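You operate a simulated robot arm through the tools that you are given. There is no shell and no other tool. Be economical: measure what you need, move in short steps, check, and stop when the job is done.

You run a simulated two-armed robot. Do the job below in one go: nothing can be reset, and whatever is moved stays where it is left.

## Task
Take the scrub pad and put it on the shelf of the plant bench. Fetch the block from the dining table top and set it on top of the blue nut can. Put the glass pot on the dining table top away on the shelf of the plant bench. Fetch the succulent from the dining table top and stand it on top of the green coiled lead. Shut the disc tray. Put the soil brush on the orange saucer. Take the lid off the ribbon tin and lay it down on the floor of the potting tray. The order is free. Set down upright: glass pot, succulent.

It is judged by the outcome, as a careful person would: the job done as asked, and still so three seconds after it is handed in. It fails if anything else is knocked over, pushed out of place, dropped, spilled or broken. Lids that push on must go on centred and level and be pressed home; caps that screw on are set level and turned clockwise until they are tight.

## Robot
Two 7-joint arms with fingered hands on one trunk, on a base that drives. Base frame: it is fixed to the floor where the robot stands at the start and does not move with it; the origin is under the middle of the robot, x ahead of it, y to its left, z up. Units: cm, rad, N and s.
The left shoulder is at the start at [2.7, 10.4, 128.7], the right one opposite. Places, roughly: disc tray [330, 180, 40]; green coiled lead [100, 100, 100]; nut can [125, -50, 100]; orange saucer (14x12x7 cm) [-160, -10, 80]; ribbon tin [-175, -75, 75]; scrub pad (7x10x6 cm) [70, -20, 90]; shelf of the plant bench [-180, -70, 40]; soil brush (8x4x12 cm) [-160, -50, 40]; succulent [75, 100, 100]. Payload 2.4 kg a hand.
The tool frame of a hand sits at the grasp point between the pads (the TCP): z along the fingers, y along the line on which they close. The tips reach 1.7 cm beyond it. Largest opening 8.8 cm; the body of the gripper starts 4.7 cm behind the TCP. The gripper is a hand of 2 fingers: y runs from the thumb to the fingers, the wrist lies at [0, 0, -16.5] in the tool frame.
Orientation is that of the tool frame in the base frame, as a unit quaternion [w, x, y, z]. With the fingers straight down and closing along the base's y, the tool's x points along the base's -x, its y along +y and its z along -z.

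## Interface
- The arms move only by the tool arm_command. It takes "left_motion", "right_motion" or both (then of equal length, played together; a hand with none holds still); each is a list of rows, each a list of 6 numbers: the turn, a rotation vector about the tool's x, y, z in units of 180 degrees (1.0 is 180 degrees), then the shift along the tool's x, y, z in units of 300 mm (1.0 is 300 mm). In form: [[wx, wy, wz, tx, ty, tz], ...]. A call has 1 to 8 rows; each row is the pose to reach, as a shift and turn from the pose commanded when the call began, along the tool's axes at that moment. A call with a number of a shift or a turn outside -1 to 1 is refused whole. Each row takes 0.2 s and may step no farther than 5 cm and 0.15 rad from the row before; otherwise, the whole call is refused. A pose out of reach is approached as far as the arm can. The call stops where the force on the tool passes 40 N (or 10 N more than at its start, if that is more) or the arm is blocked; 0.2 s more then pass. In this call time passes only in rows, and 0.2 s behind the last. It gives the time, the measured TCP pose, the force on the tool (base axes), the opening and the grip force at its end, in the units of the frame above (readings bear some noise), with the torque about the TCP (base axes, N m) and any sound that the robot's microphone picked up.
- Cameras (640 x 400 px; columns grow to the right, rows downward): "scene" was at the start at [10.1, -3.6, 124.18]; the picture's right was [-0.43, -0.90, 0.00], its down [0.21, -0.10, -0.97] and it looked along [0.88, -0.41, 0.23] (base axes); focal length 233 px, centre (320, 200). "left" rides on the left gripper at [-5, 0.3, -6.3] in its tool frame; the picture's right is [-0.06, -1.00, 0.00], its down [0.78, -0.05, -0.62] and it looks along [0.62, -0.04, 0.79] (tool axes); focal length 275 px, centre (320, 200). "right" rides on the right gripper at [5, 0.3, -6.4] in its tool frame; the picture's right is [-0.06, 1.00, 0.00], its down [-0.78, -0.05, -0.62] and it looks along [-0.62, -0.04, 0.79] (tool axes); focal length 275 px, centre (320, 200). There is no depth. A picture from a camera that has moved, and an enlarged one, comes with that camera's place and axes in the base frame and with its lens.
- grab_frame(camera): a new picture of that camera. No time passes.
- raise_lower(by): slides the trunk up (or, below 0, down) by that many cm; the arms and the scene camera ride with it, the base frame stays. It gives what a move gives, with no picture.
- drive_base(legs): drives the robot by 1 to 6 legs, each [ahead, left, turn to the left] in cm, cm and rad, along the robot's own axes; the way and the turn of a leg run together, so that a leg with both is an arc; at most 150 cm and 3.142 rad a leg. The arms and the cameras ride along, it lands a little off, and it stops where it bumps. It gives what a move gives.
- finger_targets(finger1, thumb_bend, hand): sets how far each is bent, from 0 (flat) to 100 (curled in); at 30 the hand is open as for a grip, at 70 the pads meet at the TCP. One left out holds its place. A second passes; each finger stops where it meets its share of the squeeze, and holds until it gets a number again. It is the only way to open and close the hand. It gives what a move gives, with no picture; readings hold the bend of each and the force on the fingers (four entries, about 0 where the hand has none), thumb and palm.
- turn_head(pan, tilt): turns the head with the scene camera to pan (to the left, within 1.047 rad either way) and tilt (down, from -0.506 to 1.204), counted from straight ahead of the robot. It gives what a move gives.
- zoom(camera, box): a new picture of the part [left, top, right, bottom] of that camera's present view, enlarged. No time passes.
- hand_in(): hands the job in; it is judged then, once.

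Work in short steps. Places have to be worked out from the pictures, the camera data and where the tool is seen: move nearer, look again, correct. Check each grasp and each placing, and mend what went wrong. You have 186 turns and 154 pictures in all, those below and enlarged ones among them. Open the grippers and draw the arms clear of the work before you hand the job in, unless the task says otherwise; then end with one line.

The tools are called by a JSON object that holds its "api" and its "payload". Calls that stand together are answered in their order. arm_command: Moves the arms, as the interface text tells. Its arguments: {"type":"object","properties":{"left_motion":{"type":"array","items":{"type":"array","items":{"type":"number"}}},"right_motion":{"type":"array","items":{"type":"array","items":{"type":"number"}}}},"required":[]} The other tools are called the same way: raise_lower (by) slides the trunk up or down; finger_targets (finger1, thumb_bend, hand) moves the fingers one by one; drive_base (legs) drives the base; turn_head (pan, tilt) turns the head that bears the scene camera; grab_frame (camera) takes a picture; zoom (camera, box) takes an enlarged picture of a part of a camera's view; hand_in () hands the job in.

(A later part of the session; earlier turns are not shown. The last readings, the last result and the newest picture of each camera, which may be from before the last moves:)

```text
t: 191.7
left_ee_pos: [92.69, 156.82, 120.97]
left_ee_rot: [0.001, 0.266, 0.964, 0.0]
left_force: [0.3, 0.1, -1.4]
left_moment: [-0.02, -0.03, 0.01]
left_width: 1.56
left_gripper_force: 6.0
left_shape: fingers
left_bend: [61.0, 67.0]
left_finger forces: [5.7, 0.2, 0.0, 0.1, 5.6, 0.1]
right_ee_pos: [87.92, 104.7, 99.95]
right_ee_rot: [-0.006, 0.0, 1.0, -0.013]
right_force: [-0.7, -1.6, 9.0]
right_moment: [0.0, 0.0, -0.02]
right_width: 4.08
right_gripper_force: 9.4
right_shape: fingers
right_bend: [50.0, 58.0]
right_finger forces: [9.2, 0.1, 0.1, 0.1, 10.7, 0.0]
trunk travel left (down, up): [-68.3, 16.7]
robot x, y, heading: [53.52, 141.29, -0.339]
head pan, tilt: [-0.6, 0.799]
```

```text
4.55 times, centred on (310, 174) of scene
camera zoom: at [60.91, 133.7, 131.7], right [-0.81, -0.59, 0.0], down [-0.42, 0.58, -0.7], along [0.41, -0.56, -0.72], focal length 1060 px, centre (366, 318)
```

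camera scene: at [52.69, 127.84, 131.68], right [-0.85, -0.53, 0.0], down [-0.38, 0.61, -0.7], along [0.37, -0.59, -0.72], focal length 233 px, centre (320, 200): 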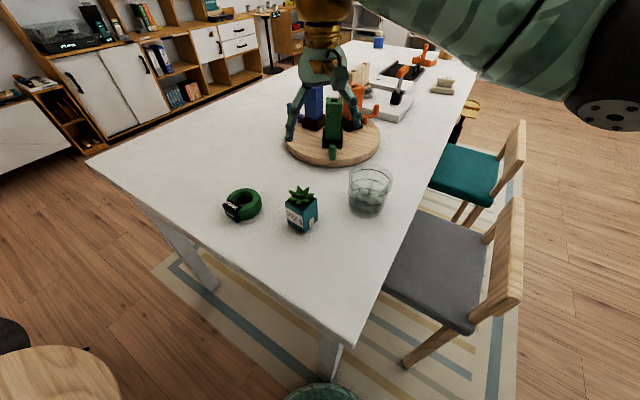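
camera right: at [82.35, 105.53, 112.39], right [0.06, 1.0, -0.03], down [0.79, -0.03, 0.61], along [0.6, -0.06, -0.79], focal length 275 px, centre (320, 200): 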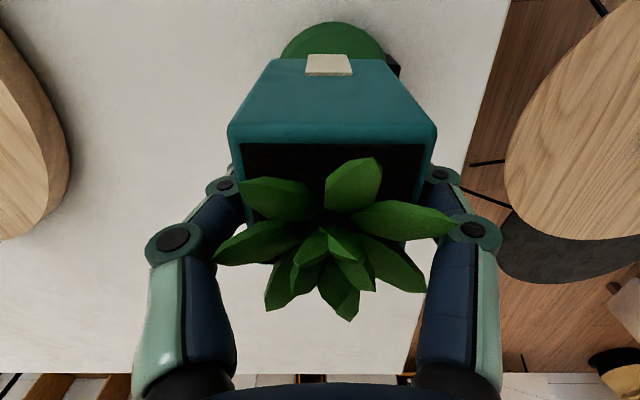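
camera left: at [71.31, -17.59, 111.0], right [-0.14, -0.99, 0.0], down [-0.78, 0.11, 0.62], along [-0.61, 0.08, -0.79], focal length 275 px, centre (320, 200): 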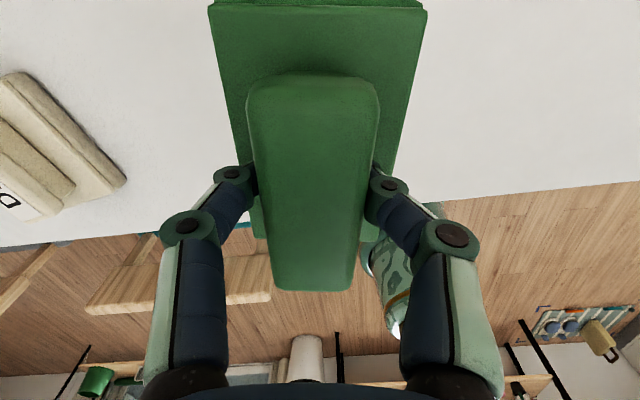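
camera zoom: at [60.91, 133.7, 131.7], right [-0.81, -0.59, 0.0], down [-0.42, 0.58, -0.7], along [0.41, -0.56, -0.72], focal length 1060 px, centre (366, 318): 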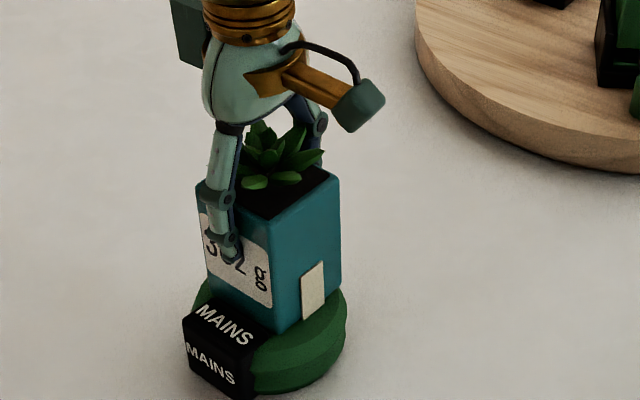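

Contact made (load reversed to +9 N), the pot sitting level on the ring beside the plug. I'll release gradually.

{"api": "finger_targets", "payload": {"hand": "right", "finger1": 44, "thumb_bend": 52}}

{"api": "finger_targets", "payload": {"hand": "right", "finger1": 32, "thumb_bend": 36}}

{"api": "zoom", "payload": {"camera": "scene", "box": [240, 130, 380, 218]}}

{"api": "arm_command", "payload": {"right_motion": [[0, 0, 0, 0, 0, -0.08], [0, 0, 0, 0, 0, -0.2], [0, 0, 0, 0, 0, -0.35]]}}

{"api": "zoom", "payload": {"camera": "scene", "box": [200, 130, 440, 280]}}

```text
t: 192.7
left_ee_pos: [92.84, 156.65, 120.9]
left_ee_rot: [-0.001, 0.265, 0.964, 0.001]
left_force: [0.3, 0.1, -1.2]
left_moment: [0.0, 0.0, -0.02]
left_width: 1.55
left_gripper_force: 5.1
left_shape: fingers
left_bend: [61.0, 67.0]
left_finger forces: [5.7, 0.1, 0.0, 0.0, 5.7, 0.0]
right_ee_pos: [87.92, 104.66, 99.95]
right_ee_rot: [-0.007, 0.0, 1.0, -0.012]
right_force: [-1.1, -1.1, 0.7]
right_moment: [-0.02, -0.02, 0.01]
right_width: 4.49
right_gripper_force: 0.4
right_shape: fingers
right_bend: [44.0, 51.0]
right_finger forces: [0.0, 0.1, 0.1, 0.1, 0.8, 0.0]
trunk travel left (down, up): [-68.3, 16.7]
robot x, y, heading: [53.99, 141.07, -0.335]
head pan, tilt: [-0.6, 0.799]
```

```text
t: 193.7
left_ee_pos: [92.71, 156.76, 120.98]
left_ee_rot: [0.0, 0.265, 0.964, 0.001]
left_force: [0.0, -0.6, -0.8]
left_moment: [0.01, 0.0, 0.01]
left_width: 1.57
left_gripper_force: 6.3
left_shape: fingers
left_bend: [61.0, 67.0]
left_finger forces: [5.6, 0.1, 0.0, 0.1, 5.6, 0.0]
right_ee_pos: [87.94, 104.72, 99.88]
right_ee_rot: [-0.008, -0.001, 1.0, -0.012]
right_force: [-0.4, 0.3, 0.0]
right_moment: [-0.01, 0.01, 0.02]
right_width: 7.46
right_gripper_force: 0.1
right_shape: fingers
right_bend: [32.0, 36.0]
right_finger forces: [0.1, 0.0, 0.0, 0.1, 0.0, 0.0]
trunk travel left (down, up): [-68.3, 16.7]
robot x, y, heading: [53.77, 140.73, -0.333]
head pan, tilt: [-0.6, 0.799]
```

```text
4.55 times, centred on (310, 174) of scene
camera zoom: at [60.98, 133.66, 131.68], right [-0.81, -0.59, 0.0], down [-0.42, 0.58, -0.7], along [0.41, -0.56, -0.72], focal length 1060 px, centre (366, 318)
```

zoom: 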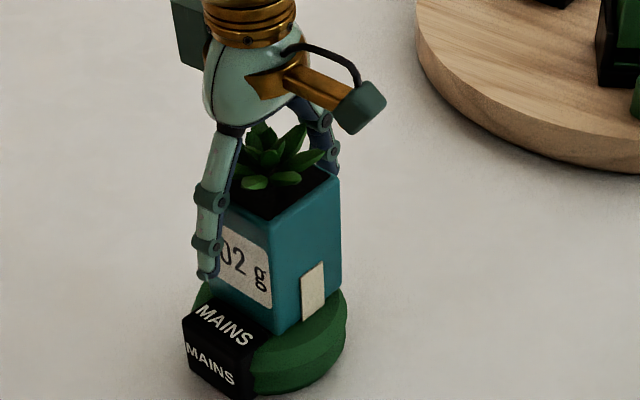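

```text
t: 194.5
left_ee_pos: [92.64, 156.85, 120.94]
left_ee_rot: [0.0, 0.266, 0.964, 0.001]
left_force: [0.6, 0.3, -0.9]
left_moment: [-0.01, 0.0, -0.04]
left_width: 1.54
left_gripper_force: 5.5
left_shape: fingers
left_bend: [61.0, 67.0]
left_finger forces: [5.7, 0.0, 0.0, 0.0, 5.7, 0.0]
right_ee_pos: [87.97, 104.88, 110.25]
right_ee_rot: [-0.008, 0.0, 1.0, -0.014]
right_force: [-0.8, -0.8, 0.2]
right_moment: [0.03, 0.02, -0.02]
right_width: 7.45
right_gripper_force: 0.1
right_shape: fingers
right_bend: [32.0, 36.0]
right_finger forces: [0.0, 0.1, 0.1, 0.1, 0.0, 0.1]
trunk travel left (down, up): [-68.3, 16.7]
robot x, y, heading: [53.77, 141.19, -0.344]
head pan, tilt: [-0.6, 0.799]
```

```text
2.67 times, centred on (320, 205) of scene
camera zoom: at [60.95, 133.65, 131.68], right [-0.81, -0.59, 0.0], down [-0.42, 0.58, -0.7], along [0.41, -0.56, -0.72], focal length 622 px, centre (320, 187)
```

zoom: 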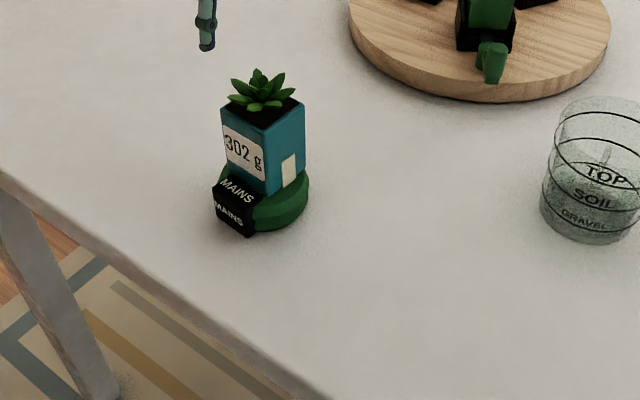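

The succulent stands upright on the lead. Now I'll move the right hand over the glass pot and look.

{"api": "arm_command", "payload": {"right_motion": [[0, 0, 0, 0.12, -0.07, -0.06], [0, 0, 0, 0.24, -0.14, -0.13], [0, 0, 0, 0.36, -0.21, -0.13], [0, 0, 0, 0.48, -0.285, -0.13], [0, 0, 0, 0.6, -0.355, -0.13], [0, 0, 0, 0.72, -0.426, -0.13], [0, 0, 0, 0.837, -0.497, -0.13]]}}

{"api": "grab_frame", "payload": {"camera": "right"}}

{"api": "turn_head", "payload": {"pan": -0.85, "tilt": 0.75}}

{"api": "grab_frame", "payload": {"camera": "scene"}}

```text
t: 196.1
left_ee_pos: [92.76, 156.64, 120.86]
left_ee_rot: [-0.001, 0.266, 0.964, 0.001]
left_force: [0.4, -0.2, -1.0]
left_moment: [0.0, -0.03, 0.02]
left_width: 1.56
left_gripper_force: 5.9
left_shape: fingers
left_bend: [61.0, 67.0]
left_finger forces: [5.7, 0.1, 0.0, 0.1, 5.7, 0.0]
right_ee_pos: [63.02, 90.02, 115.03]
right_ee_rot: [-0.007, -0.002, 1.0, -0.014]
right_force: [0.8, 0.0, 0.3]
right_moment: [-0.03, 0.0, 0.02]
right_width: 7.5
right_gripper_force: 0.0
right_shape: fingers
right_bend: [32.0, 36.0]
right_finger forces: [0.1, 0.0, 0.0, 0.0, 0.0, 0.1]
trunk travel left (down, up): [-68.3, 16.7]
robot x, y, heading: [53.83, 141.14, -0.345]
head pan, tilt: [-0.6, 0.799]
```

```text
77 pictures are left
camera right: at [58.19, 90.61, 121.37], right [0.06, 1.0, -0.03], down [0.79, -0.03, 0.61], along [0.61, -0.06, -0.79], focal length 275 px, centre (320, 200)
```

right: 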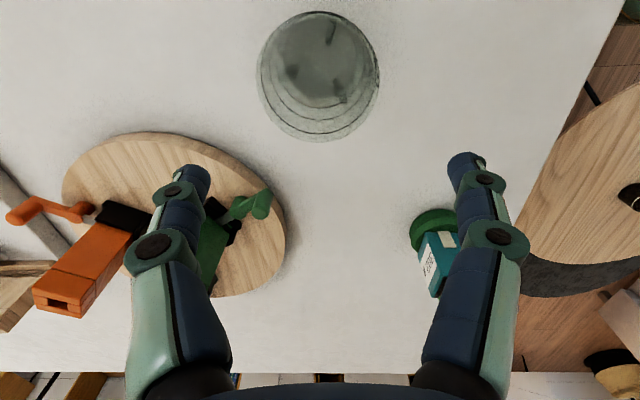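

```text
t: 196.9
left_ee_pos: [92.74, 156.72, 121.01]
left_ee_rot: [-0.001, 0.265, 0.964, 0.001]
left_force: [0.5, -0.3, -1.1]
left_moment: [-0.01, -0.01, -0.01]
left_width: 1.55
left_gripper_force: 5.6
left_shape: fingers
left_bend: [61.0, 67.0]
left_finger forces: [5.7, 0.0, 0.0, 0.0, 5.7, 0.0]
right_ee_pos: [63.18, 90.13, 114.87]
right_ee_rot: [-0.007, -0.001, 1.0, -0.013]
right_force: [0.2, -0.1, 0.4]
right_moment: [0.01, 0.01, 0.03]
right_width: 7.51
right_gripper_force: 0.0
right_shape: fingers
right_bend: [32.0, 36.0]
right_finger forces: [0.0, 0.0, 0.0, 0.0, 0.0, 0.0]
trunk travel left (down, up): [-68.3, 16.7]
robot x, y, heading: [53.76, 141.05, -0.336]
head pan, tilt: [-0.85, 0.75]
```

```text
76 pictures are left
camera scene: at [59.3, 132.48, 132.08], right [-0.93, -0.37, 0.0], down [-0.26, 0.63, -0.73], along [0.27, -0.68, -0.68], focal length 233 px, centre (320, 200)
```

scene: 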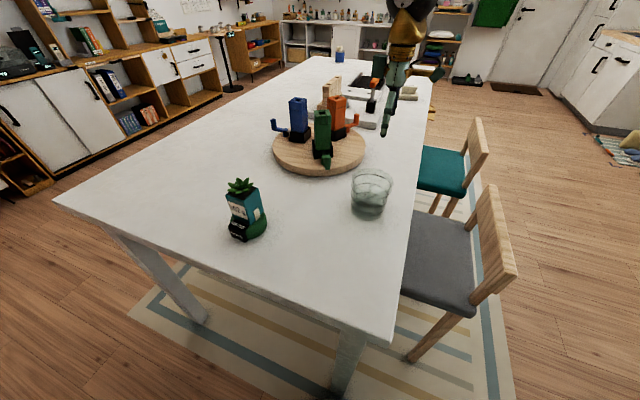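

The pot rim (z≈100) is ~9.1 cm across, too wide to span, so I'll pinch its +y wall with one finger inside, the tool pitched 40° forward so that it can later be put under the bench top. First I open, pitch and lower above it.

{"api": "finger_targets", "payload": {"hand": "right", "finger1": 30, "thumb_bend": 30}}

{"api": "arm_command", "payload": {"right_motion": [[0, -0.045, 0, 0, 0.03, 0.06], [0, -0.09, 0, 0, 0.06, 0.12], [0, -0.135, 0, 0, 0.09, 0.18], [0, -0.18, 0, 0, 0.12, 0.22], [0, -0.222, 0, 0, 0.133, 0.25]]}}

{"api": "grab_frame", "payload": {"camera": "right"}}

{"api": "zoom", "payload": {"camera": "scene", "box": [280, 120, 440, 240]}}

```text
t: 197.9
left_ee_pos: [92.77, 156.75, 121.0]
left_ee_rot: [0.0, 0.266, 0.964, 0.0]
left_force: [-0.2, 0.1, -0.7]
left_moment: [-0.01, -0.03, -0.01]
left_width: 1.55
left_gripper_force: 5.3
left_shape: fingers
left_bend: [61.0, 67.0]
left_finger forces: [5.7, 0.1, 0.0, 0.1, 5.8, 0.0]
right_ee_pos: [63.08, 90.09, 114.9]
right_ee_rot: [-0.008, -0.001, 1.0, -0.013]
right_force: [0.2, 0.2, 0.1]
right_moment: [-0.01, 0.0, 0.01]
right_width: 8.36
right_gripper_force: 0.0
right_shape: fingers
right_bend: [30.0, 30.0]
right_finger forces: [0.1, 0.1, 0.1, 0.1, 0.1, 0.1]
trunk travel left (down, up): [-68.3, 16.7]
robot x, y, heading: [53.56, 141.15, -0.343]
head pan, tilt: [-0.85, 0.75]
```

```text
t: 199.1
left_ee_pos: [92.73, 156.83, 120.88]
left_ee_rot: [0.0, 0.266, 0.964, 0.002]
left_force: [-0.4, 0.1, -0.4]
left_moment: [-0.01, -0.01, 0.01]
left_width: 1.53
left_gripper_force: 5.4
left_shape: fingers
left_bend: [61.0, 67.0]
left_finger forces: [5.6, 0.0, 0.0, 0.0, 5.7, 0.0]
right_ee_pos: [65.16, 95.41, 107.44]
right_ee_rot: [0.286, -0.031, 0.958, 0.013]
right_force: [0.2, 0.2, -0.8]
right_moment: [-0.02, -0.02, 0.01]
right_width: 8.35
right_gripper_force: 0.0
right_shape: fingers
right_bend: [30.0, 30.0]
right_finger forces: [0.1, 0.1, 0.0, 0.1, 0.0, 0.0]
right hand out of reach, approached as far as the arm can: row 4, 5
trunk travel left (down, up): [-68.3, 16.7]
robot x, y, heading: [53.84, 140.94, -0.339]
head pan, tilt: [-0.85, 0.75]
```

```text
75 pictures are left
camera right: at [57.7, 95.26, 110.13], right [-0.01, 1.0, 0.04], down [0.32, -0.03, 0.95], along [0.95, 0.03, -0.32], focal length 275 px, centre (320, 200)
```

right: 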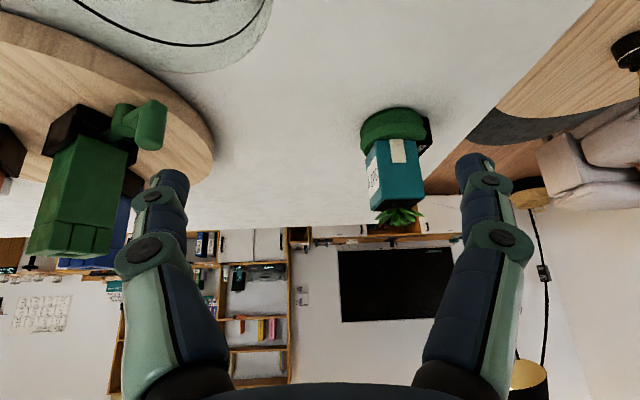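

```text
3.33 times, centred on (360, 180) of scene
camera zoom: at [59.31, 132.47, 132.08], right [-0.93, -0.37, 0.0], down [-0.26, 0.63, -0.73], along [0.27, -0.68, -0.68], focal length 778 px, centre (187, 267)
```

zoom: 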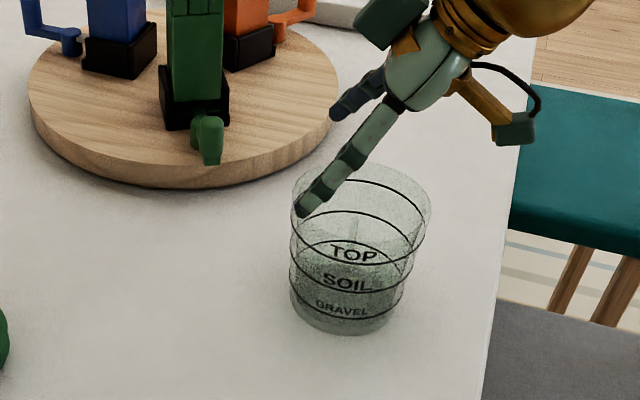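

That azimuth is awkward for this arm. I'll turn the robot right toward the pot (hand passes above it), then set the hand to point along the shoulder→pot line.

{"api": "raise_lower", "payload": {"by": 4}}

{"api": "drive_base", "payload": {"legs": [[0, 0, -0.75]]}}

{"api": "turn_head", "payload": {"pan": -0.3, "tilt": 0.75}}

{"api": "grab_frame", "payload": {"camera": "scene"}}

```text
t: 199.9
left_ee_pos: [92.73, 156.72, 124.91]
left_ee_rot: [-0.001, 0.266, 0.964, 0.0]
left_force: [-0.6, -0.7, -0.4]
left_moment: [0.01, -0.03, -0.01]
left_width: 1.56
left_gripper_force: 6.2
left_shape: fingers
left_bend: [61.0, 67.0]
left_finger forces: [5.7, 0.0, 0.1, 0.0, 5.7, 0.1]
right_ee_pos: [65.33, 95.44, 111.68]
right_ee_rot: [0.285, -0.031, 0.958, 0.012]
right_force: [0.4, 0.4, 0.3]
right_moment: [-0.01, -0.01, 0.04]
right_width: 8.33
right_gripper_force: 0.0
right_shape: fingers
right_bend: [30.0, 30.0]
right_finger forces: [0.0, 0.0, 0.0, 0.0, 0.0, 0.0]
trunk travel left (down, up): [-72.3, 12.7]
robot x, y, heading: [53.91, 141.27, -0.337]
head pan, tilt: [-0.85, 0.75]
```

```text
t: 202.3
left_ee_pos: [92.98, 126.1, 124.99]
left_ee_rot: [0.0, 0.599, 0.801, 0.001]
left_force: [0.0, -0.6, -0.2]
left_moment: [0.02, 0.02, 0.03]
left_width: 1.53
left_gripper_force: 5.8
left_shape: fingers
left_bend: [61.0, 67.0]
left_finger forces: [5.6, 0.0, 0.0, 0.0, 5.6, 0.0]
right_ee_pos: [31.13, 99.87, 111.61]
right_ee_rot: [0.271, 0.321, 0.903, -0.092]
right_force: [0.3, 0.0, -0.6]
right_moment: [0.02, -0.01, 0.02]
right_width: 8.33
right_gripper_force: 0.0
right_shape: fingers
right_bend: [30.0, 30.0]
right_finger forces: [0.1, 0.0, 0.0, 0.0, 0.1, 0.1]
trunk travel left (down, up): [-72.3, 12.7]
robot x, y, heading: [53.65, 141.36, -1.086]
head pan, tilt: [-0.85, 0.75]
```

```text
t: 203.3
left_ee_pos: [92.97, 126.13, 124.87]
left_ee_rot: [-0.001, 0.599, 0.801, 0.001]
left_force: [0.7, 0.3, -0.6]
left_moment: [0.03, 0.02, -0.02]
left_width: 1.54
left_gripper_force: 5.7
left_shape: fingers
left_bend: [61.0, 67.0]
left_finger forces: [5.6, 0.1, 0.0, 0.0, 5.6, 0.1]
right_ee_pos: [31.23, 99.84, 111.54]
right_ee_rot: [0.27, 0.321, 0.903, -0.092]
right_force: [0.0, 0.0, -1.3]
right_moment: [-0.02, -0.01, -0.01]
right_width: 8.35
right_gripper_force: 0.0
right_shape: fingers
right_bend: [30.0, 30.0]
right_finger forces: [0.0, 0.1, 0.0, 0.0, 0.0, 0.0]
trunk travel left (down, up): [-72.3, 12.7]
robot x, y, heading: [53.67, 140.92, -1.088]
head pan, tilt: [-0.3, 0.75]
```

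```text
73 pictures are left
camera scene: at [56.45, 130.56, 136.08], right [-0.98, -0.18, 0.0], down [-0.13, 0.67, -0.73], along [0.13, -0.72, -0.68], focal length 233 px, centre (320, 200)
```

scene: 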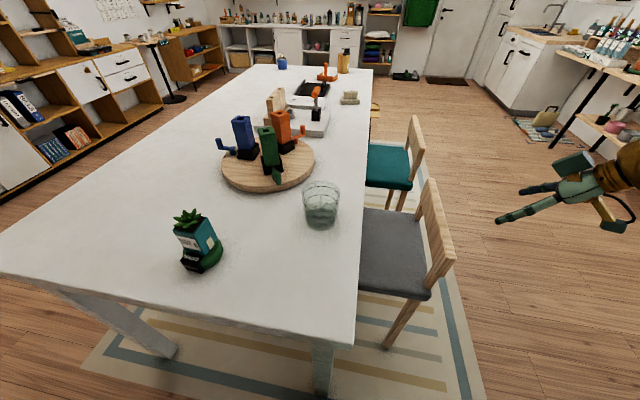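

Now clear beside the table. I'll bring the right hand over the pot's right wall at (59.5,87.8,106), azimuth -69°, pitch 40°.

{"api": "arm_command", "payload": {"right_motion": [[0.0144, -0.0054, 0.0189, -0.103, 0.041, 0.099], [0.0289, -0.0108, 0.0377, -0.207, 0.081, 0.198], [0.0433, -0.0162, 0.0566, -0.31, 0.122, 0.297], [0.0578, -0.0215, 0.0755, -0.413, 0.163, 0.396], [0.0722, -0.0269, 0.0944, -0.516, 0.204, 0.495], [0.0867, -0.0323, 0.1132, -0.62, 0.244, 0.594], [0.1011, -0.0377, 0.1321, -0.723, 0.285, 0.693]]}}

{"api": "zoom", "payload": {"camera": "scene", "box": [240, 120, 400, 240]}}

{"api": "grab_frame", "payload": {"camera": "right"}}

```text
t: 204.9
left_ee_pos: [93.13, 126.17, 124.88]
left_ee_rot: [-0.002, 0.599, 0.801, 0.0]
left_force: [-1.0, -0.1, -0.3]
left_moment: [0.01, 0.0, -0.03]
left_width: 1.53
left_gripper_force: 6.3
left_shape: fingers
left_bend: [61.0, 67.0]
left_finger forces: [5.6, 0.0, 0.0, 0.1, 5.6, 0.0]
right_ee_pos: [59.78, 87.79, 106.22]
right_ee_rot: [0.281, 0.533, 0.774, -0.195]
right_force: [0.7, -0.2, -0.5]
right_moment: [0.0, 0.03, -0.03]
right_width: 8.36
right_gripper_force: 0.0
right_shape: fingers
right_bend: [30.0, 30.0]
right_finger forces: [0.1, 0.0, 0.1, 0.0, 0.1, 0.0]
right hand out of reach, approached as far as the arm can: row 1
trunk travel left (down, up): [-72.3, 12.7]
robot x, y, heading: [53.81, 141.53, -1.081]
head pan, tilt: [-0.3, 0.75]
```

```text
3.33 times, centred on (320, 180) of scene
camera zoom: at [56.58, 130.55, 136.08], right [-0.98, -0.18, 0.0], down [-0.13, 0.67, -0.73], along [0.13, -0.72, -0.68], focal length 778 px, centre (320, 267)
```

zoom: 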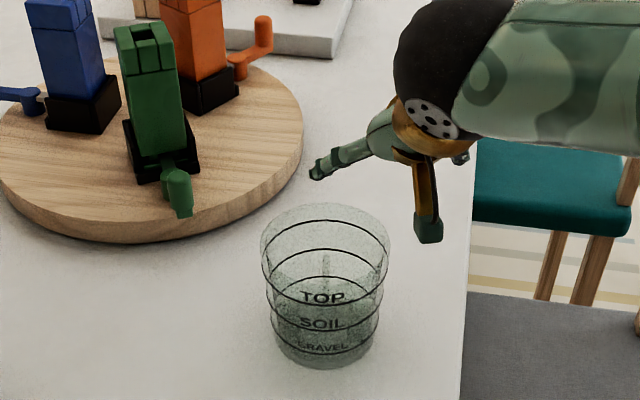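

```text
71 pictures are left
camera right: at [57.23, 95.47, 107.87], right [0.95, 0.31, 0.04], down [0.03, -0.21, 0.98], along [0.31, -0.93, -0.2], focal length 275 px, centre (320, 200)
```

right: 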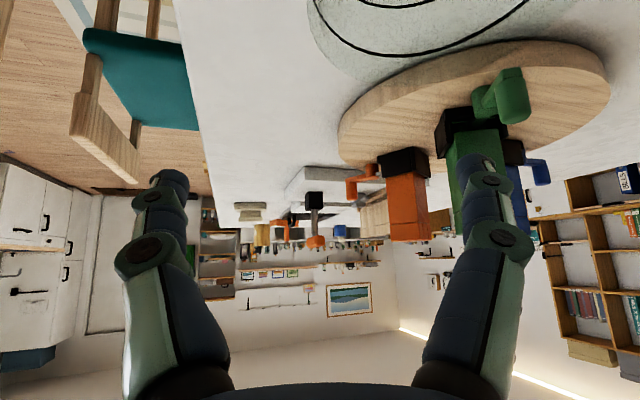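

The finger is above the pot's mouth. I'll descend vertically 7 cm so one finger goes inside and one outside.

{"api": "arm_command", "payload": {"right_motion": [[0, 0, 0, 0.06, -0.006, 0.07], [0, 0, 0, 0.11, -0.012, 0.125], [0, 0, 0, 0.16, -0.012, 0.183]]}}

{"api": "zoom", "payload": {"camera": "scene", "box": [240, 120, 400, 240]}}

{"api": "grab_frame", "payload": {"camera": "right"}}

```text
t: 205.7
left_ee_pos: [93.0, 126.11, 124.95]
left_ee_rot: [0.0, 0.599, 0.801, 0.0]
left_force: [-0.5, 0.5, -1.5]
left_moment: [-0.01, 0.0, -0.02]
left_width: 1.54
left_gripper_force: 5.7
left_shape: fingers
left_bend: [61.0, 67.0]
left_finger forces: [5.7, 0.0, 0.0, 0.0, 5.7, 0.0]
right_ee_pos: [59.57, 88.64, 99.53]
right_ee_rot: [0.283, 0.532, 0.774, -0.194]
right_force: [0.4, 0.6, -0.2]
right_moment: [0.01, -0.01, -0.01]
right_width: 8.37
right_gripper_force: 0.1
right_shape: fingers
right_bend: [30.0, 30.0]
right_finger forces: [0.0, 0.0, 0.1, 0.1, 0.0, 0.1]
right hand out of reach, approached as far as the arm can: row 3
trunk travel left (down, up): [-72.3, 12.7]
robot x, y, heading: [53.53, 141.08, -1.084]
head pan, tilt: [-0.3, 0.75]
```

```text
3.33 times, centred on (320, 180) of scene
camera zoom: at [56.49, 130.58, 136.08], right [-0.98, -0.18, 0.0], down [-0.13, 0.67, -0.73], along [0.13, -0.72, -0.68], focal length 778 px, centre (320, 267)
```

zoom: 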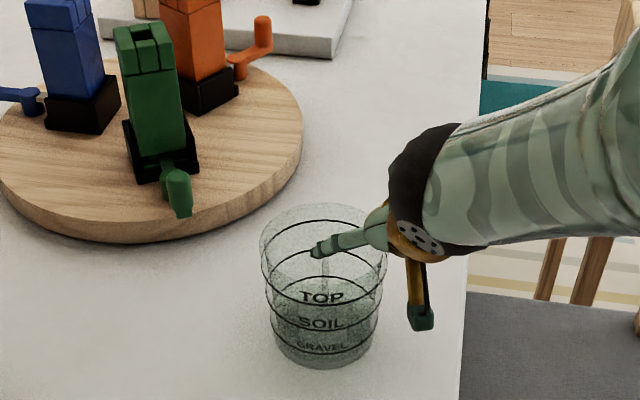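

```text
69 pictures are left
camera right: at [56.98, 96.03, 101.25], right [0.95, 0.32, 0.04], down [0.03, -0.21, 0.98], along [0.32, -0.93, -0.2], focal length 275 px, centre (320, 200)
```

right: 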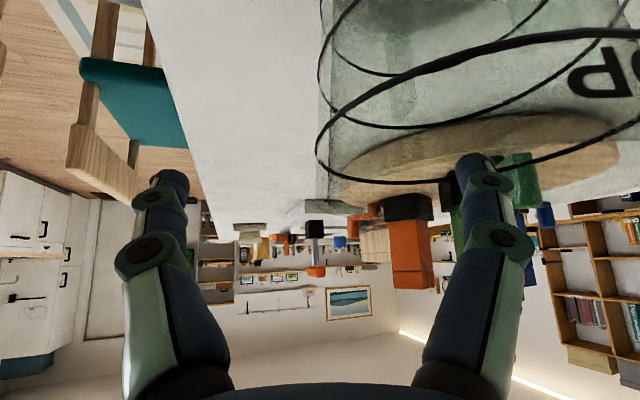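

The wall is centred between the fingers. I'll lower the trunk 0.9 cm and close.

{"api": "raise_lower", "payload": {"by": -0.9}}

{"api": "finger_targets", "payload": {"hand": "right", "finger1": 70, "thumb_bend": 70}}

{"api": "zoom", "payload": {"camera": "scene", "box": [240, 120, 400, 240]}}

```text
t: 206.2
left_ee_pos: [92.89, 126.08, 124.06]
left_ee_rot: [0.0, 0.599, 0.801, 0.001]
left_force: [0.1, 0.1, -0.7]
left_moment: [0.01, -0.02, 0.02]
left_width: 1.52
left_gripper_force: 5.7
left_shape: fingers
left_bend: [61.0, 67.0]
left_finger forces: [5.7, 0.0, 0.0, 0.0, 5.6, 0.0]
right_ee_pos: [59.21, 88.37, 98.77]
right_ee_rot: [0.283, 0.532, 0.774, -0.194]
right_force: [0.4, -0.2, 0.0]
right_moment: [0.01, 0.02, 0.0]
right_width: 8.36
right_gripper_force: 0.0
right_shape: fingers
right_bend: [30.0, 30.0]
right_finger forces: [0.0, 0.0, 0.1, 0.0, 0.0, 0.0]
trunk travel left (down, up): [-71.4, 13.6]
robot x, y, heading: [53.76, 141.48, -1.086]
head pan, tilt: [-0.3, 0.75]
```

```text
t: 207.2
left_ee_pos: [92.92, 126.07, 124.13]
left_ee_rot: [0.0, 0.6, 0.8, 0.001]
left_force: [-0.5, 0.5, -0.6]
left_moment: [-0.02, 0.01, -0.02]
left_width: 1.55
left_gripper_force: 5.7
left_shape: fingers
left_bend: [61.0, 67.0]
left_finger forces: [5.7, 0.1, 0.1, 0.0, 5.6, 0.0]
right_ee_pos: [59.24, 88.41, 98.71]
right_ee_rot: [0.282, 0.532, 0.774, -0.194]
right_force: [0.3, 0.1, 0.2]
right_moment: [0.0, 0.0, 0.02]
right_width: 0.0
right_gripper_force: 0.5
right_shape: fingers
right_bend: [68.0, 70.0]
right_finger forces: [1.0, 0.1, 0.0, 0.0, 0.2, 0.1]
trunk travel left (down, up): [-71.4, 13.6]
robot x, y, heading: [53.62, 141.02, -1.089]
head pan, tilt: [-0.3, 0.75]
```

```text
3.33 times, centred on (320, 180) of scene
camera zoom: at [56.49, 130.56, 135.18], right [-0.98, -0.18, 0.0], down [-0.13, 0.67, -0.73], along [0.13, -0.72, -0.68], focal length 778 px, centre (320, 267)
```

zoom: 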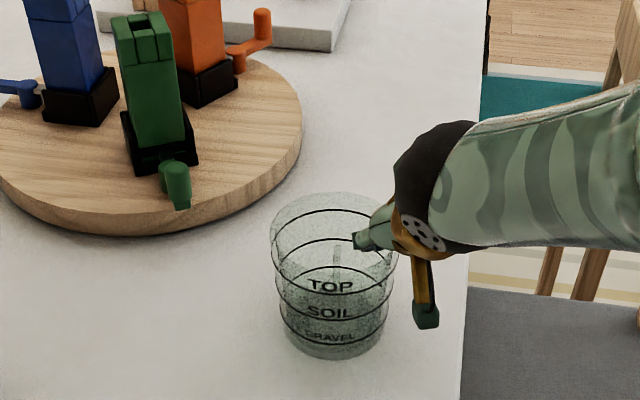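

The fingers reached their targets with little force: the wall is thin. I'll bend further to squeeze.

{"api": "finger_targets", "payload": {"hand": "right", "finger1": 80, "thumb_bend": 80}}

{"api": "grab_frame", "payload": {"camera": "right"}}

```text
t: 208.2
left_ee_pos: [92.99, 126.16, 124.1]
left_ee_rot: [0.0, 0.599, 0.801, 0.001]
left_force: [-0.6, 0.2, -0.4]
left_moment: [0.0, -0.02, 0.0]
left_width: 1.54
left_gripper_force: 6.2
left_shape: fingers
left_bend: [61.0, 67.0]
left_finger forces: [5.7, 0.0, 0.0, 0.1, 5.6, 0.0]
right_ee_pos: [59.12, 88.35, 98.79]
right_ee_rot: [0.281, 0.533, 0.774, -0.194]
right_force: [-0.1, 0.5, -0.9]
right_moment: [0.01, -0.01, 0.0]
right_width: 0.01
right_gripper_force: 5.7
right_shape: fingers
right_bend: [75.0, 74.0]
right_finger forces: [6.2, 0.1, 0.1, 0.0, 5.9, 0.0]
trunk travel left (down, up): [-71.4, 13.6]
robot x, y, heading: [54.1, 141.05, -1.088]
head pan, tilt: [-0.3, 0.75]
```

```text
67 pictures are left
camera right: at [56.66, 95.9, 100.45], right [0.95, 0.31, 0.04], down [0.03, -0.21, 0.98], along [0.32, -0.93, -0.2], focal length 275 px, centre (320, 200)
```

right: 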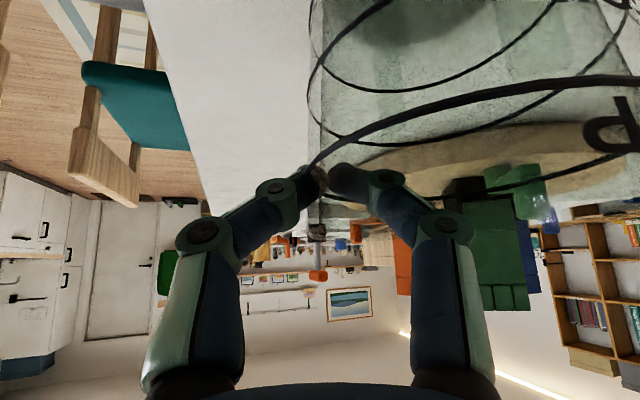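

It pinches the wall at ~6 N. I'll test lift with the trunk.

{"api": "finger_targets", "payload": {"hand": "right", "finger1": 90, "thumb_bend": 90}}

{"api": "raise_lower", "payload": {"by": 3}}

{"api": "grab_frame", "payload": {"camera": "scene"}}

```text
t: 209.2
left_ee_pos: [93.07, 126.04, 124.13]
left_ee_rot: [0.0, 0.599, 0.801, 0.001]
left_force: [-1.3, -0.4, -0.7]
left_moment: [0.0, -0.04, -0.01]
left_width: 1.51
left_gripper_force: 5.7
left_shape: fingers
left_bend: [61.0, 67.0]
left_finger forces: [5.7, 0.1, 0.0, 0.1, 5.6, 0.1]
right_ee_pos: [59.18, 88.49, 98.67]
right_ee_rot: [0.283, 0.532, 0.775, -0.193]
right_force: [-0.3, 0.0, -0.6]
right_moment: [-0.01, -0.01, 0.01]
right_width: 0.0
right_gripper_force: 12.9
right_shape: fingers
right_bend: [80.0, 78.0]
right_finger forces: [12.8, 0.1, 0.1, 0.1, 12.9, 0.0]
trunk travel left (down, up): [-71.4, 13.6]
robot x, y, heading: [54.02, 141.19, -1.09]
head pan, tilt: [-0.3, 0.75]
```

```text
t: 210.0
left_ee_pos: [93.0, 126.06, 126.95]
left_ee_rot: [0.0, 0.599, 0.801, 0.001]
left_force: [0.5, 0.1, -1.2]
left_moment: [0.02, 0.03, -0.06]
left_width: 1.53
left_gripper_force: 5.2
left_shape: fingers
left_bend: [61.0, 67.0]
left_finger forces: [5.8, 0.1, 0.1, 0.1, 5.6, 0.0]
right_ee_pos: [59.2, 88.41, 101.66]
right_ee_rot: [0.282, 0.532, 0.774, -0.194]
right_force: [-0.1, 0.3, -3.4]
right_moment: [0.03, 0.05, 0.01]
right_width: 0.01
right_gripper_force: 12.9
right_shape: fingers
right_bend: [79.0, 81.0]
right_finger forces: [13.7, 0.0, 0.1, 0.0, 12.6, 0.1]
trunk travel left (down, up): [-74.4, 10.6]
robot x, y, heading: [53.71, 140.94, -1.083]
head pan, tilt: [-0.3, 0.75]
```

```text
66 pictures are left
camera scene: at [56.49, 130.52, 138.18], right [-0.98, -0.18, 0.0], down [-0.13, 0.67, -0.73], along [0.13, -0.72, -0.68], focal length 233 px, centre (320, 200)
```

scene: 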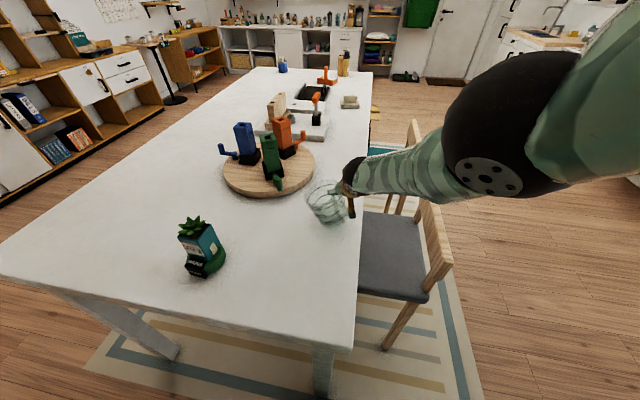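

The pot is lifted (≈3 N) but looks tilted; let me look closer.

{"api": "zoom", "payload": {"camera": "scene", "box": [260, 140, 400, 245]}}

```text
3.81 times, centred on (330, 192) of scene
camera zoom: at [56.49, 130.52, 138.18], right [-0.98, -0.18, 0.0], down [-0.13, 0.67, -0.73], along [0.13, -0.72, -0.68], focal length 889 px, centre (282, 229)
```

zoom: 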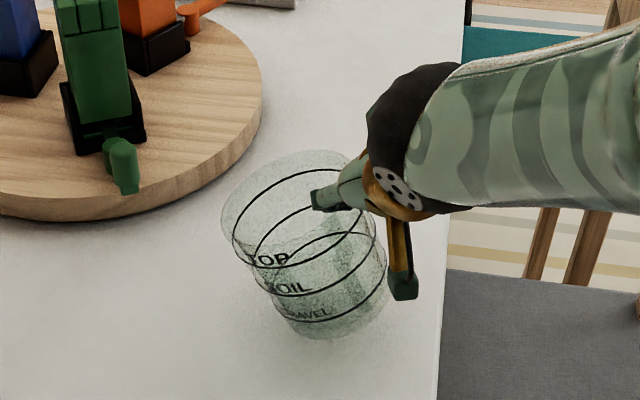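

The pot hangs rolled ~25° about the pinch. I'll counter-roll the hand about its forward axis so the pot is upright, after raising a bit more.

{"api": "arm_command", "payload": {"right_motion": [[-0.026, 0, 0.022, -0.02, 0, -0.02], [-0.053, 0, 0.0445, -0.04, 0, -0.05], [-0.08, 0, 0.067, -0.06, 0, -0.08], [-0.106, 0, 0.089, -0.08, 0, -0.1]]}}

{"api": "zoom", "payload": {"camera": "scene", "box": [260, 120, 420, 240]}}

```text
t: 211.0
left_ee_pos: [92.95, 126.03, 127.12]
left_ee_rot: [-0.001, 0.599, 0.801, 0.0]
left_force: [0.0, 0.7, -1.0]
left_moment: [0.01, -0.01, -0.01]
left_width: 1.55
left_gripper_force: 5.6
left_shape: fingers
left_bend: [61.0, 67.0]
left_finger forces: [5.7, 0.0, 0.0, 0.0, 5.7, 0.0]
right_ee_pos: [59.11, 88.5, 105.76]
right_ee_rot: [0.39, 0.58, 0.715, -0.023]
right_force: [-0.2, 0.4, -3.4]
right_moment: [-0.04, 0.16, -0.06]
right_width: 0.0
right_gripper_force: 15.0
right_shape: fingers
right_bend: [79.0, 81.0]
right_finger forces: [15.4, 0.1, 0.0, 0.1, 15.5, 0.0]
trunk travel left (down, up): [-74.4, 10.6]
robot x, y, heading: [54.03, 141.19, -1.084]
head pan, tilt: [-0.3, 0.75]
```

```text
3.33 times, centred on (340, 180) of scene
camera zoom: at [56.47, 130.53, 138.18], right [-0.98, -0.18, 0.0], down [-0.13, 0.67, -0.73], along [0.13, -0.72, -0.68], focal length 778 px, centre (253, 267)
```

zoom: 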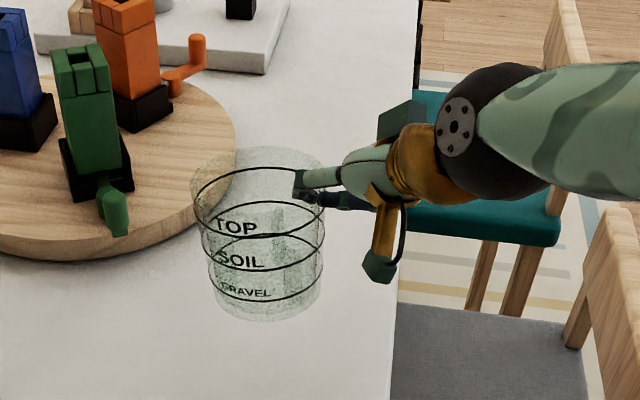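

The pot is now about upright and firmly held. I'll retreat west, turn to face the bench and drive toward it.

{"api": "drive_base", "payload": {"legs": [[-28.1, -53, 0], [0, 0, -2.055], [30, 100, 0], [30, 80, 0]]}}

{"api": "turn_head", "payload": {"pan": 0, "tilt": 0.5}}

{"api": "grab_frame", "payload": {"camera": "scene"}}

```text
t: 228.4
left_ee_pos: [-87.93, -70.74, 127.06]
left_ee_rot: [0.0, 0.997, -0.081, 0.0]
left_force: [0.6, -0.6, -0.2]
left_moment: [-0.05, 0.02, -0.02]
left_width: 1.55
left_gripper_force: 5.0
left_shape: fingers
left_bend: [62.0, 67.0]
left_finger forces: [5.4, 0.1, 0.1, 0.1, 5.4, 0.0]
right_ee_pos: [-107.15, -23.92, 105.67]
right_ee_rot: [0.189, 0.914, -0.11, -0.343]
right_force: [-0.5, -0.6, -2.9]
right_moment: [0.09, -0.05, 0.0]
right_width: 0.02
right_gripper_force: 14.9
right_shape: fingers
right_bend: [79.0, 81.0]
right_finger forces: [15.3, 0.0, 0.1, 0.0, 15.1, 0.1]
trunk travel left (down, up): [-74.4, 10.6]
robot x, y, heading: [-57.05, -41.94, -3.105]
head pan, tilt: [-0.3, 0.75]
```

```text
t: 229.2
left_ee_pos: [-87.83, -70.67, 127.11]
left_ee_rot: [0.002, 0.997, -0.08, 0.001]
left_force: [0.2, 0.1, -1.1]
left_moment: [-0.02, 0.01, 0.01]
left_width: 1.57
left_gripper_force: 5.4
left_shape: fingers
left_bend: [62.0, 67.0]
left_finger forces: [5.3, 0.0, 0.1, 0.0, 5.4, 0.0]
right_ee_pos: [-107.13, -23.76, 105.55]
right_ee_rot: [0.189, 0.914, -0.111, -0.342]
right_force: [-0.2, -0.2, -2.6]
right_moment: [0.11, -0.06, 0.03]
right_width: 0.0
right_gripper_force: 15.6
right_shape: fingers
right_bend: [79.0, 81.0]
right_finger forces: [15.3, 0.0, 0.1, 0.0, 15.2, 0.0]
trunk travel left (down, up): [-74.4, 10.6]
robot x, y, heading: [-57.09, -41.76, -3.103]
head pan, tilt: [0.0, 0.499]
```

```text
63 pictures are left
camera scene: at [-69.16, -42.35, 140.37], right [-0.04, 1.0, 0.0], down [0.48, 0.02, -0.88], along [-0.88, -0.03, -0.48], focal length 233 px, centre (320, 200)
```

scene: 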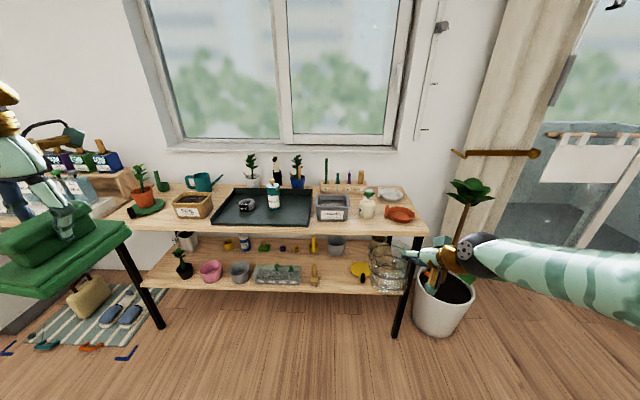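

The bench is in view. Zooming on it to identify tin, tray, saucer, brush and free shelf space.

{"api": "zoom", "payload": {"camera": "scene", "box": [110, 150, 430, 310]}}

{"api": "zoom", "payload": {"camera": "scene", "box": [220, 150, 430, 290]}}

```text
2.00 times, centred on (270, 230) of scene
camera zoom: at [-69.16, -42.35, 140.37], right [-0.04, 1.0, 0.0], down [0.48, 0.02, -0.88], along [-0.88, -0.03, -0.48], focal length 466 px, centre (420, 140)
```

zoom: 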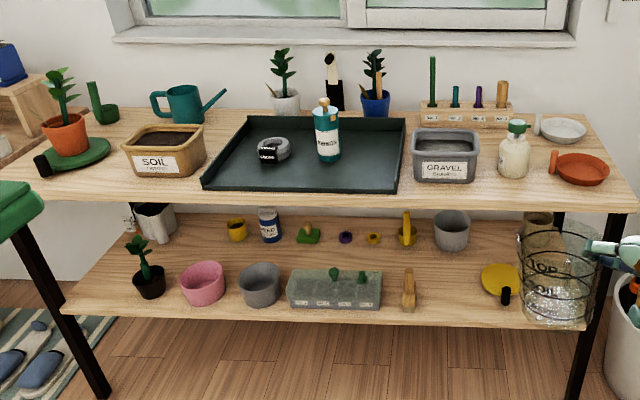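

```text
2.86 times, centred on (325, 220) of scene
camera zoom: at [-69.16, -42.35, 140.37], right [-0.04, 1.0, 0.0], down [0.48, 0.02, -0.88], along [-0.88, -0.03, -0.48], focal length 666 px, centre (306, 143)
```

zoom: 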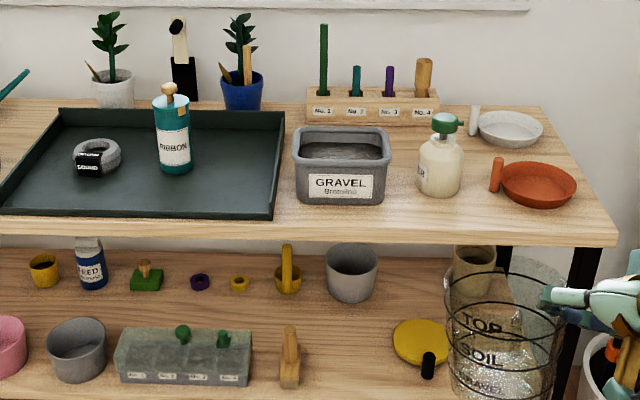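

Identified: ribbon tin (teal, knobbed lid) in the black potting tray, orange saucer at the right end, soil brush on the shelf front at ≈(-159,-48). Free shelf gap between brush and yellow scoop at y≈-36. I'll close in partly and lower the trunk so the pot comes to shelf height.

{"api": "drive_base", "payload": {"legs": [[30, 7, 0]]}}

{"api": "raise_lower", "payload": {"by": -40}}

{"api": "raise_lower", "payload": {"by": -13.5}}

{"api": "turn_head", "payload": {"pan": -0.15, "tilt": 0.6}}

{"api": "grab_frame", "payload": {"camera": "scene"}}

```text
t: 231.3
left_ee_pos: [-117.63, -78.91, 127.05]
left_ee_rot: [0.0, 0.997, -0.079, 0.001]
left_force: [0.2, 0.2, -0.4]
left_moment: [0.0, -0.01, -0.01]
left_width: 1.51
left_gripper_force: 5.2
left_shape: fingers
left_bend: [62.0, 67.0]
left_finger forces: [5.4, 0.1, 0.0, 0.1, 5.4, 0.1]
right_ee_pos: [-136.88, -32.29, 105.53]
right_ee_rot: [0.19, 0.914, -0.109, -0.341]
right_force: [0.7, 0.7, -2.7]
right_moment: [0.13, -0.04, -0.03]
right_width: 0.0
right_gripper_force: 15.4
right_shape: fingers
right_bend: [79.0, 81.0]
right_finger forces: [15.1, 0.0, 0.0, 0.0, 15.1, 0.0]
trunk travel left (down, up): [-74.4, 10.6]
robot x, y, heading: [-87.02, -50.07, -3.095]
head pan, tilt: [0.0, 0.499]
```

```text
t: 235.1
left_ee_pos: [-117.47, -78.96, 87.08]
left_ee_rot: [0.001, 0.997, -0.079, -0.001]
left_force: [0.0, 0.1, -1.7]
left_moment: [-0.04, 0.01, -0.01]
left_width: 1.54
left_gripper_force: 5.7
left_shape: fingers
left_bend: [62.0, 67.0]
left_finger forces: [5.5, 0.0, 0.1, 0.0, 5.4, 0.1]
right_ee_pos: [-136.9, -32.28, 65.65]
right_ee_rot: [0.188, 0.914, -0.11, -0.341]
right_force: [0.1, -1.0, -3.3]
right_moment: [0.13, -0.06, 0.01]
right_width: 0.0
right_gripper_force: 15.7
right_shape: fingers
right_bend: [79.0, 81.0]
right_finger forces: [15.4, 0.1, 0.0, 0.0, 15.3, 0.0]
trunk travel left (down, up): [-34.4, 50.6]
robot x, y, heading: [-86.66, -50.15, -3.108]
head pan, tilt: [0.0, 0.499]
```

```text
t: 236.7
left_ee_pos: [-117.49, -78.93, 73.5]
left_ee_rot: [0.0, 0.997, -0.079, 0.0]
left_force: [-0.2, -0.3, -0.6]
left_moment: [-0.01, -0.01, 0.0]
left_width: 1.54
left_gripper_force: 5.2
left_shape: fingers
left_bend: [62.0, 67.0]
left_finger forces: [5.4, 0.0, 0.0, 0.0, 5.4, 0.0]
right_ee_pos: [-136.98, -32.36, 52.16]
right_ee_rot: [0.19, 0.914, -0.11, -0.341]
right_force: [-0.2, -0.2, -4.1]
right_moment: [0.18, -0.02, 0.03]
right_width: 0.0
right_gripper_force: 14.9
right_shape: fingers
right_bend: [79.0, 81.0]
right_finger forces: [15.3, 0.0, 0.1, 0.1, 15.3, 0.0]
trunk travel left (down, up): [-20.9, 64.1]
robot x, y, heading: [-87.53, -50.19, -3.099]
head pan, tilt: [0.0, 0.499]
```

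```text
t: 237.4
left_ee_pos: [-117.6, -78.82, 73.5]
left_ee_rot: [0.001, 0.997, -0.08, 0.001]
left_force: [0.3, -0.2, -1.7]
left_moment: [0.02, -0.04, 0.02]
left_width: 1.55
left_gripper_force: 5.2
left_shape: fingers
left_bend: [62.0, 67.0]
left_finger forces: [5.4, 0.1, 0.0, 0.1, 5.5, 0.1]
right_ee_pos: [-136.94, -32.22, 52.03]
right_ee_rot: [0.189, 0.914, -0.11, -0.343]
right_force: [0.3, 0.3, -3.3]
right_moment: [0.14, -0.03, -0.03]
right_width: 0.0
right_gripper_force: 15.2
right_shape: fingers
right_bend: [79.0, 81.0]
right_finger forces: [15.4, 0.0, 0.1, 0.0, 15.1, 0.1]
trunk travel left (down, up): [-20.9, 64.1]
robot x, y, heading: [-87.07, -49.71, -3.101]
head pan, tilt: [-0.15, 0.6]
```

```text
60 pictures are left
camera scene: at [-99.69, -49.38, 85.81], right [0.11, 0.99, 0.0], down [0.56, -0.06, -0.83], along [-0.82, 0.09, -0.56], focal length 233 px, centre (320, 200)
```

scene: 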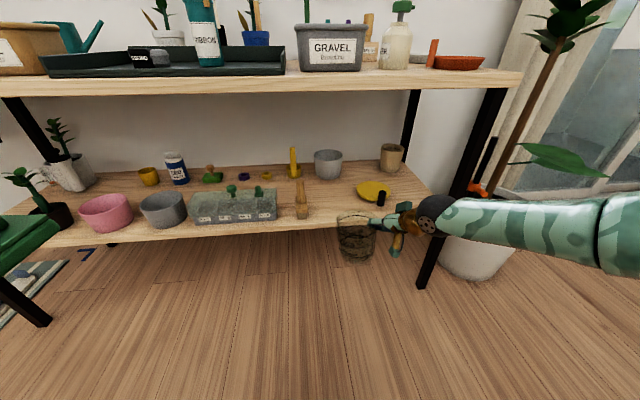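

Clear view: pot hangs in front of the gap. I'll drive forward 28 cm to bring it over the shelf.

{"api": "drive_base", "payload": {"legs": [[14, -0.5, 0], [14, -0.5, 0]]}}

{"api": "grab_frame", "payload": {"camera": "scene"}}

```text
t: 239.7
left_ee_pos: [-145.51, -79.14, 73.47]
left_ee_rot: [0.001, 0.997, -0.08, 0.0]
left_force: [0.1, 0.0, -0.8]
left_moment: [0.04, 0.0, -0.02]
left_width: 1.54
left_gripper_force: 5.3
left_shape: fingers
left_bend: [62.0, 67.0]
left_finger forces: [5.4, 0.0, 0.0, 0.1, 5.4, 0.0]
right_ee_pos: [-164.99, -32.54, 52.11]
right_ee_rot: [0.189, 0.914, -0.109, -0.342]
right_force: [-0.5, -0.5, -3.4]
right_moment: [0.12, -0.09, 0.0]
right_width: 0.0
right_gripper_force: 14.7
right_shape: fingers
right_bend: [79.0, 81.0]
right_finger forces: [14.8, 0.1, 0.0, 0.0, 14.5, 0.0]
trunk travel left (down, up): [-20.9, 64.1]
robot x, y, heading: [-115.07, -50.49, -3.099]
head pan, tilt: [-0.15, 0.6]
```

```text
59 pictures are left
camera scene: at [-127.66, -49.51, 85.81], right [0.11, 0.99, 0.0], down [0.56, -0.06, -0.82], along [-0.82, 0.09, -0.57], focal length 233 px, centre (320, 200)
```

scene: 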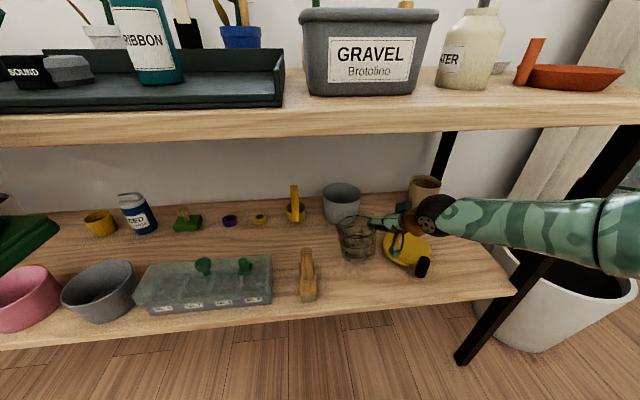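

The pot is over the gap. I'll lower in steps until the shelf takes the load.

{"api": "raise_lower", "payload": {"by": -2.5}}

{"api": "raise_lower", "payload": {"by": -1}}

{"api": "zoom", "payload": {"camera": "scene", "box": [270, 170, 450, 300]}}

```text
t: 240.4
left_ee_pos: [-145.47, -79.06, 70.96]
left_ee_rot: [0.001, 0.997, -0.079, 0.001]
left_force: [0.4, -0.7, -1.3]
left_moment: [0.02, -0.02, 0.0]
left_width: 1.51
left_gripper_force: 5.4
left_shape: fingers
left_bend: [62.0, 67.0]
left_finger forces: [5.4, 0.0, 0.1, 0.0, 5.5, 0.1]
right_ee_pos: [-164.98, -32.34, 49.56]
right_ee_rot: [0.19, 0.914, -0.109, -0.341]
right_force: [0.1, -0.5, -2.6]
right_moment: [0.13, -0.05, -0.01]
right_width: 0.03
right_gripper_force: 14.7
right_shape: fingers
right_bend: [79.0, 81.0]
right_finger forces: [15.0, 0.0, 0.0, 0.0, 14.7, 0.0]
trunk travel left (down, up): [-18.4, 66.6]
robot x, y, heading: [-114.99, -50.09, -3.1]
head pan, tilt: [-0.15, 0.6]
```

```text
t: 241.0
left_ee_pos: [-145.42, -79.13, 69.92]
left_ee_rot: [0.001, 0.997, -0.08, 0.001]
left_force: [-0.8, -0.1, -1.2]
left_moment: [0.02, -0.03, 0.0]
left_width: 1.5
left_gripper_force: 5.3
left_shape: fingers
left_bend: [62.0, 67.0]
left_finger forces: [5.4, 0.0, 0.1, 0.0, 5.4, 0.1]
right_ee_pos: [-164.97, -32.41, 48.58]
right_ee_rot: [0.189, 0.914, -0.11, -0.341]
right_force: [0.2, 0.0, -2.3]
right_moment: [0.09, 0.0, 0.02]
right_width: 0.0
right_gripper_force: 13.5
right_shape: fingers
right_bend: [80.0, 81.0]
right_finger forces: [13.7, 0.0, 0.0, 0.0, 13.6, 0.0]
trunk travel left (down, up): [-17.4, 67.6]
robot x, y, heading: [-115.08, -49.97, -3.099]
head pan, tilt: [-0.15, 0.6]
```

```text
3.08 times, centred on (360, 235) of scene
camera zoom: at [-127.83, -49.51, 82.34], right [0.11, 0.99, 0.0], down [0.56, -0.06, -0.82], along [-0.82, 0.09, -0.57], focal length 718 px, centre (197, 92)
```

zoom: 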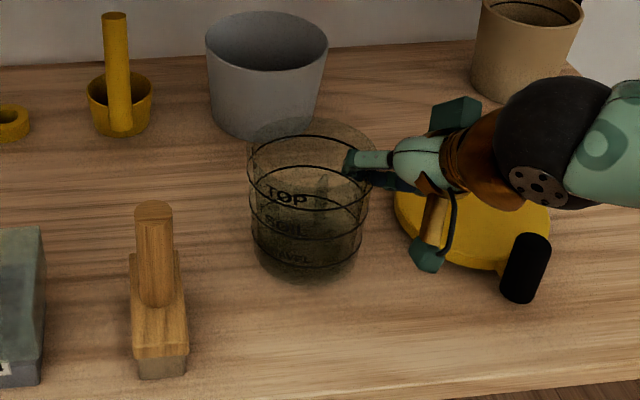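

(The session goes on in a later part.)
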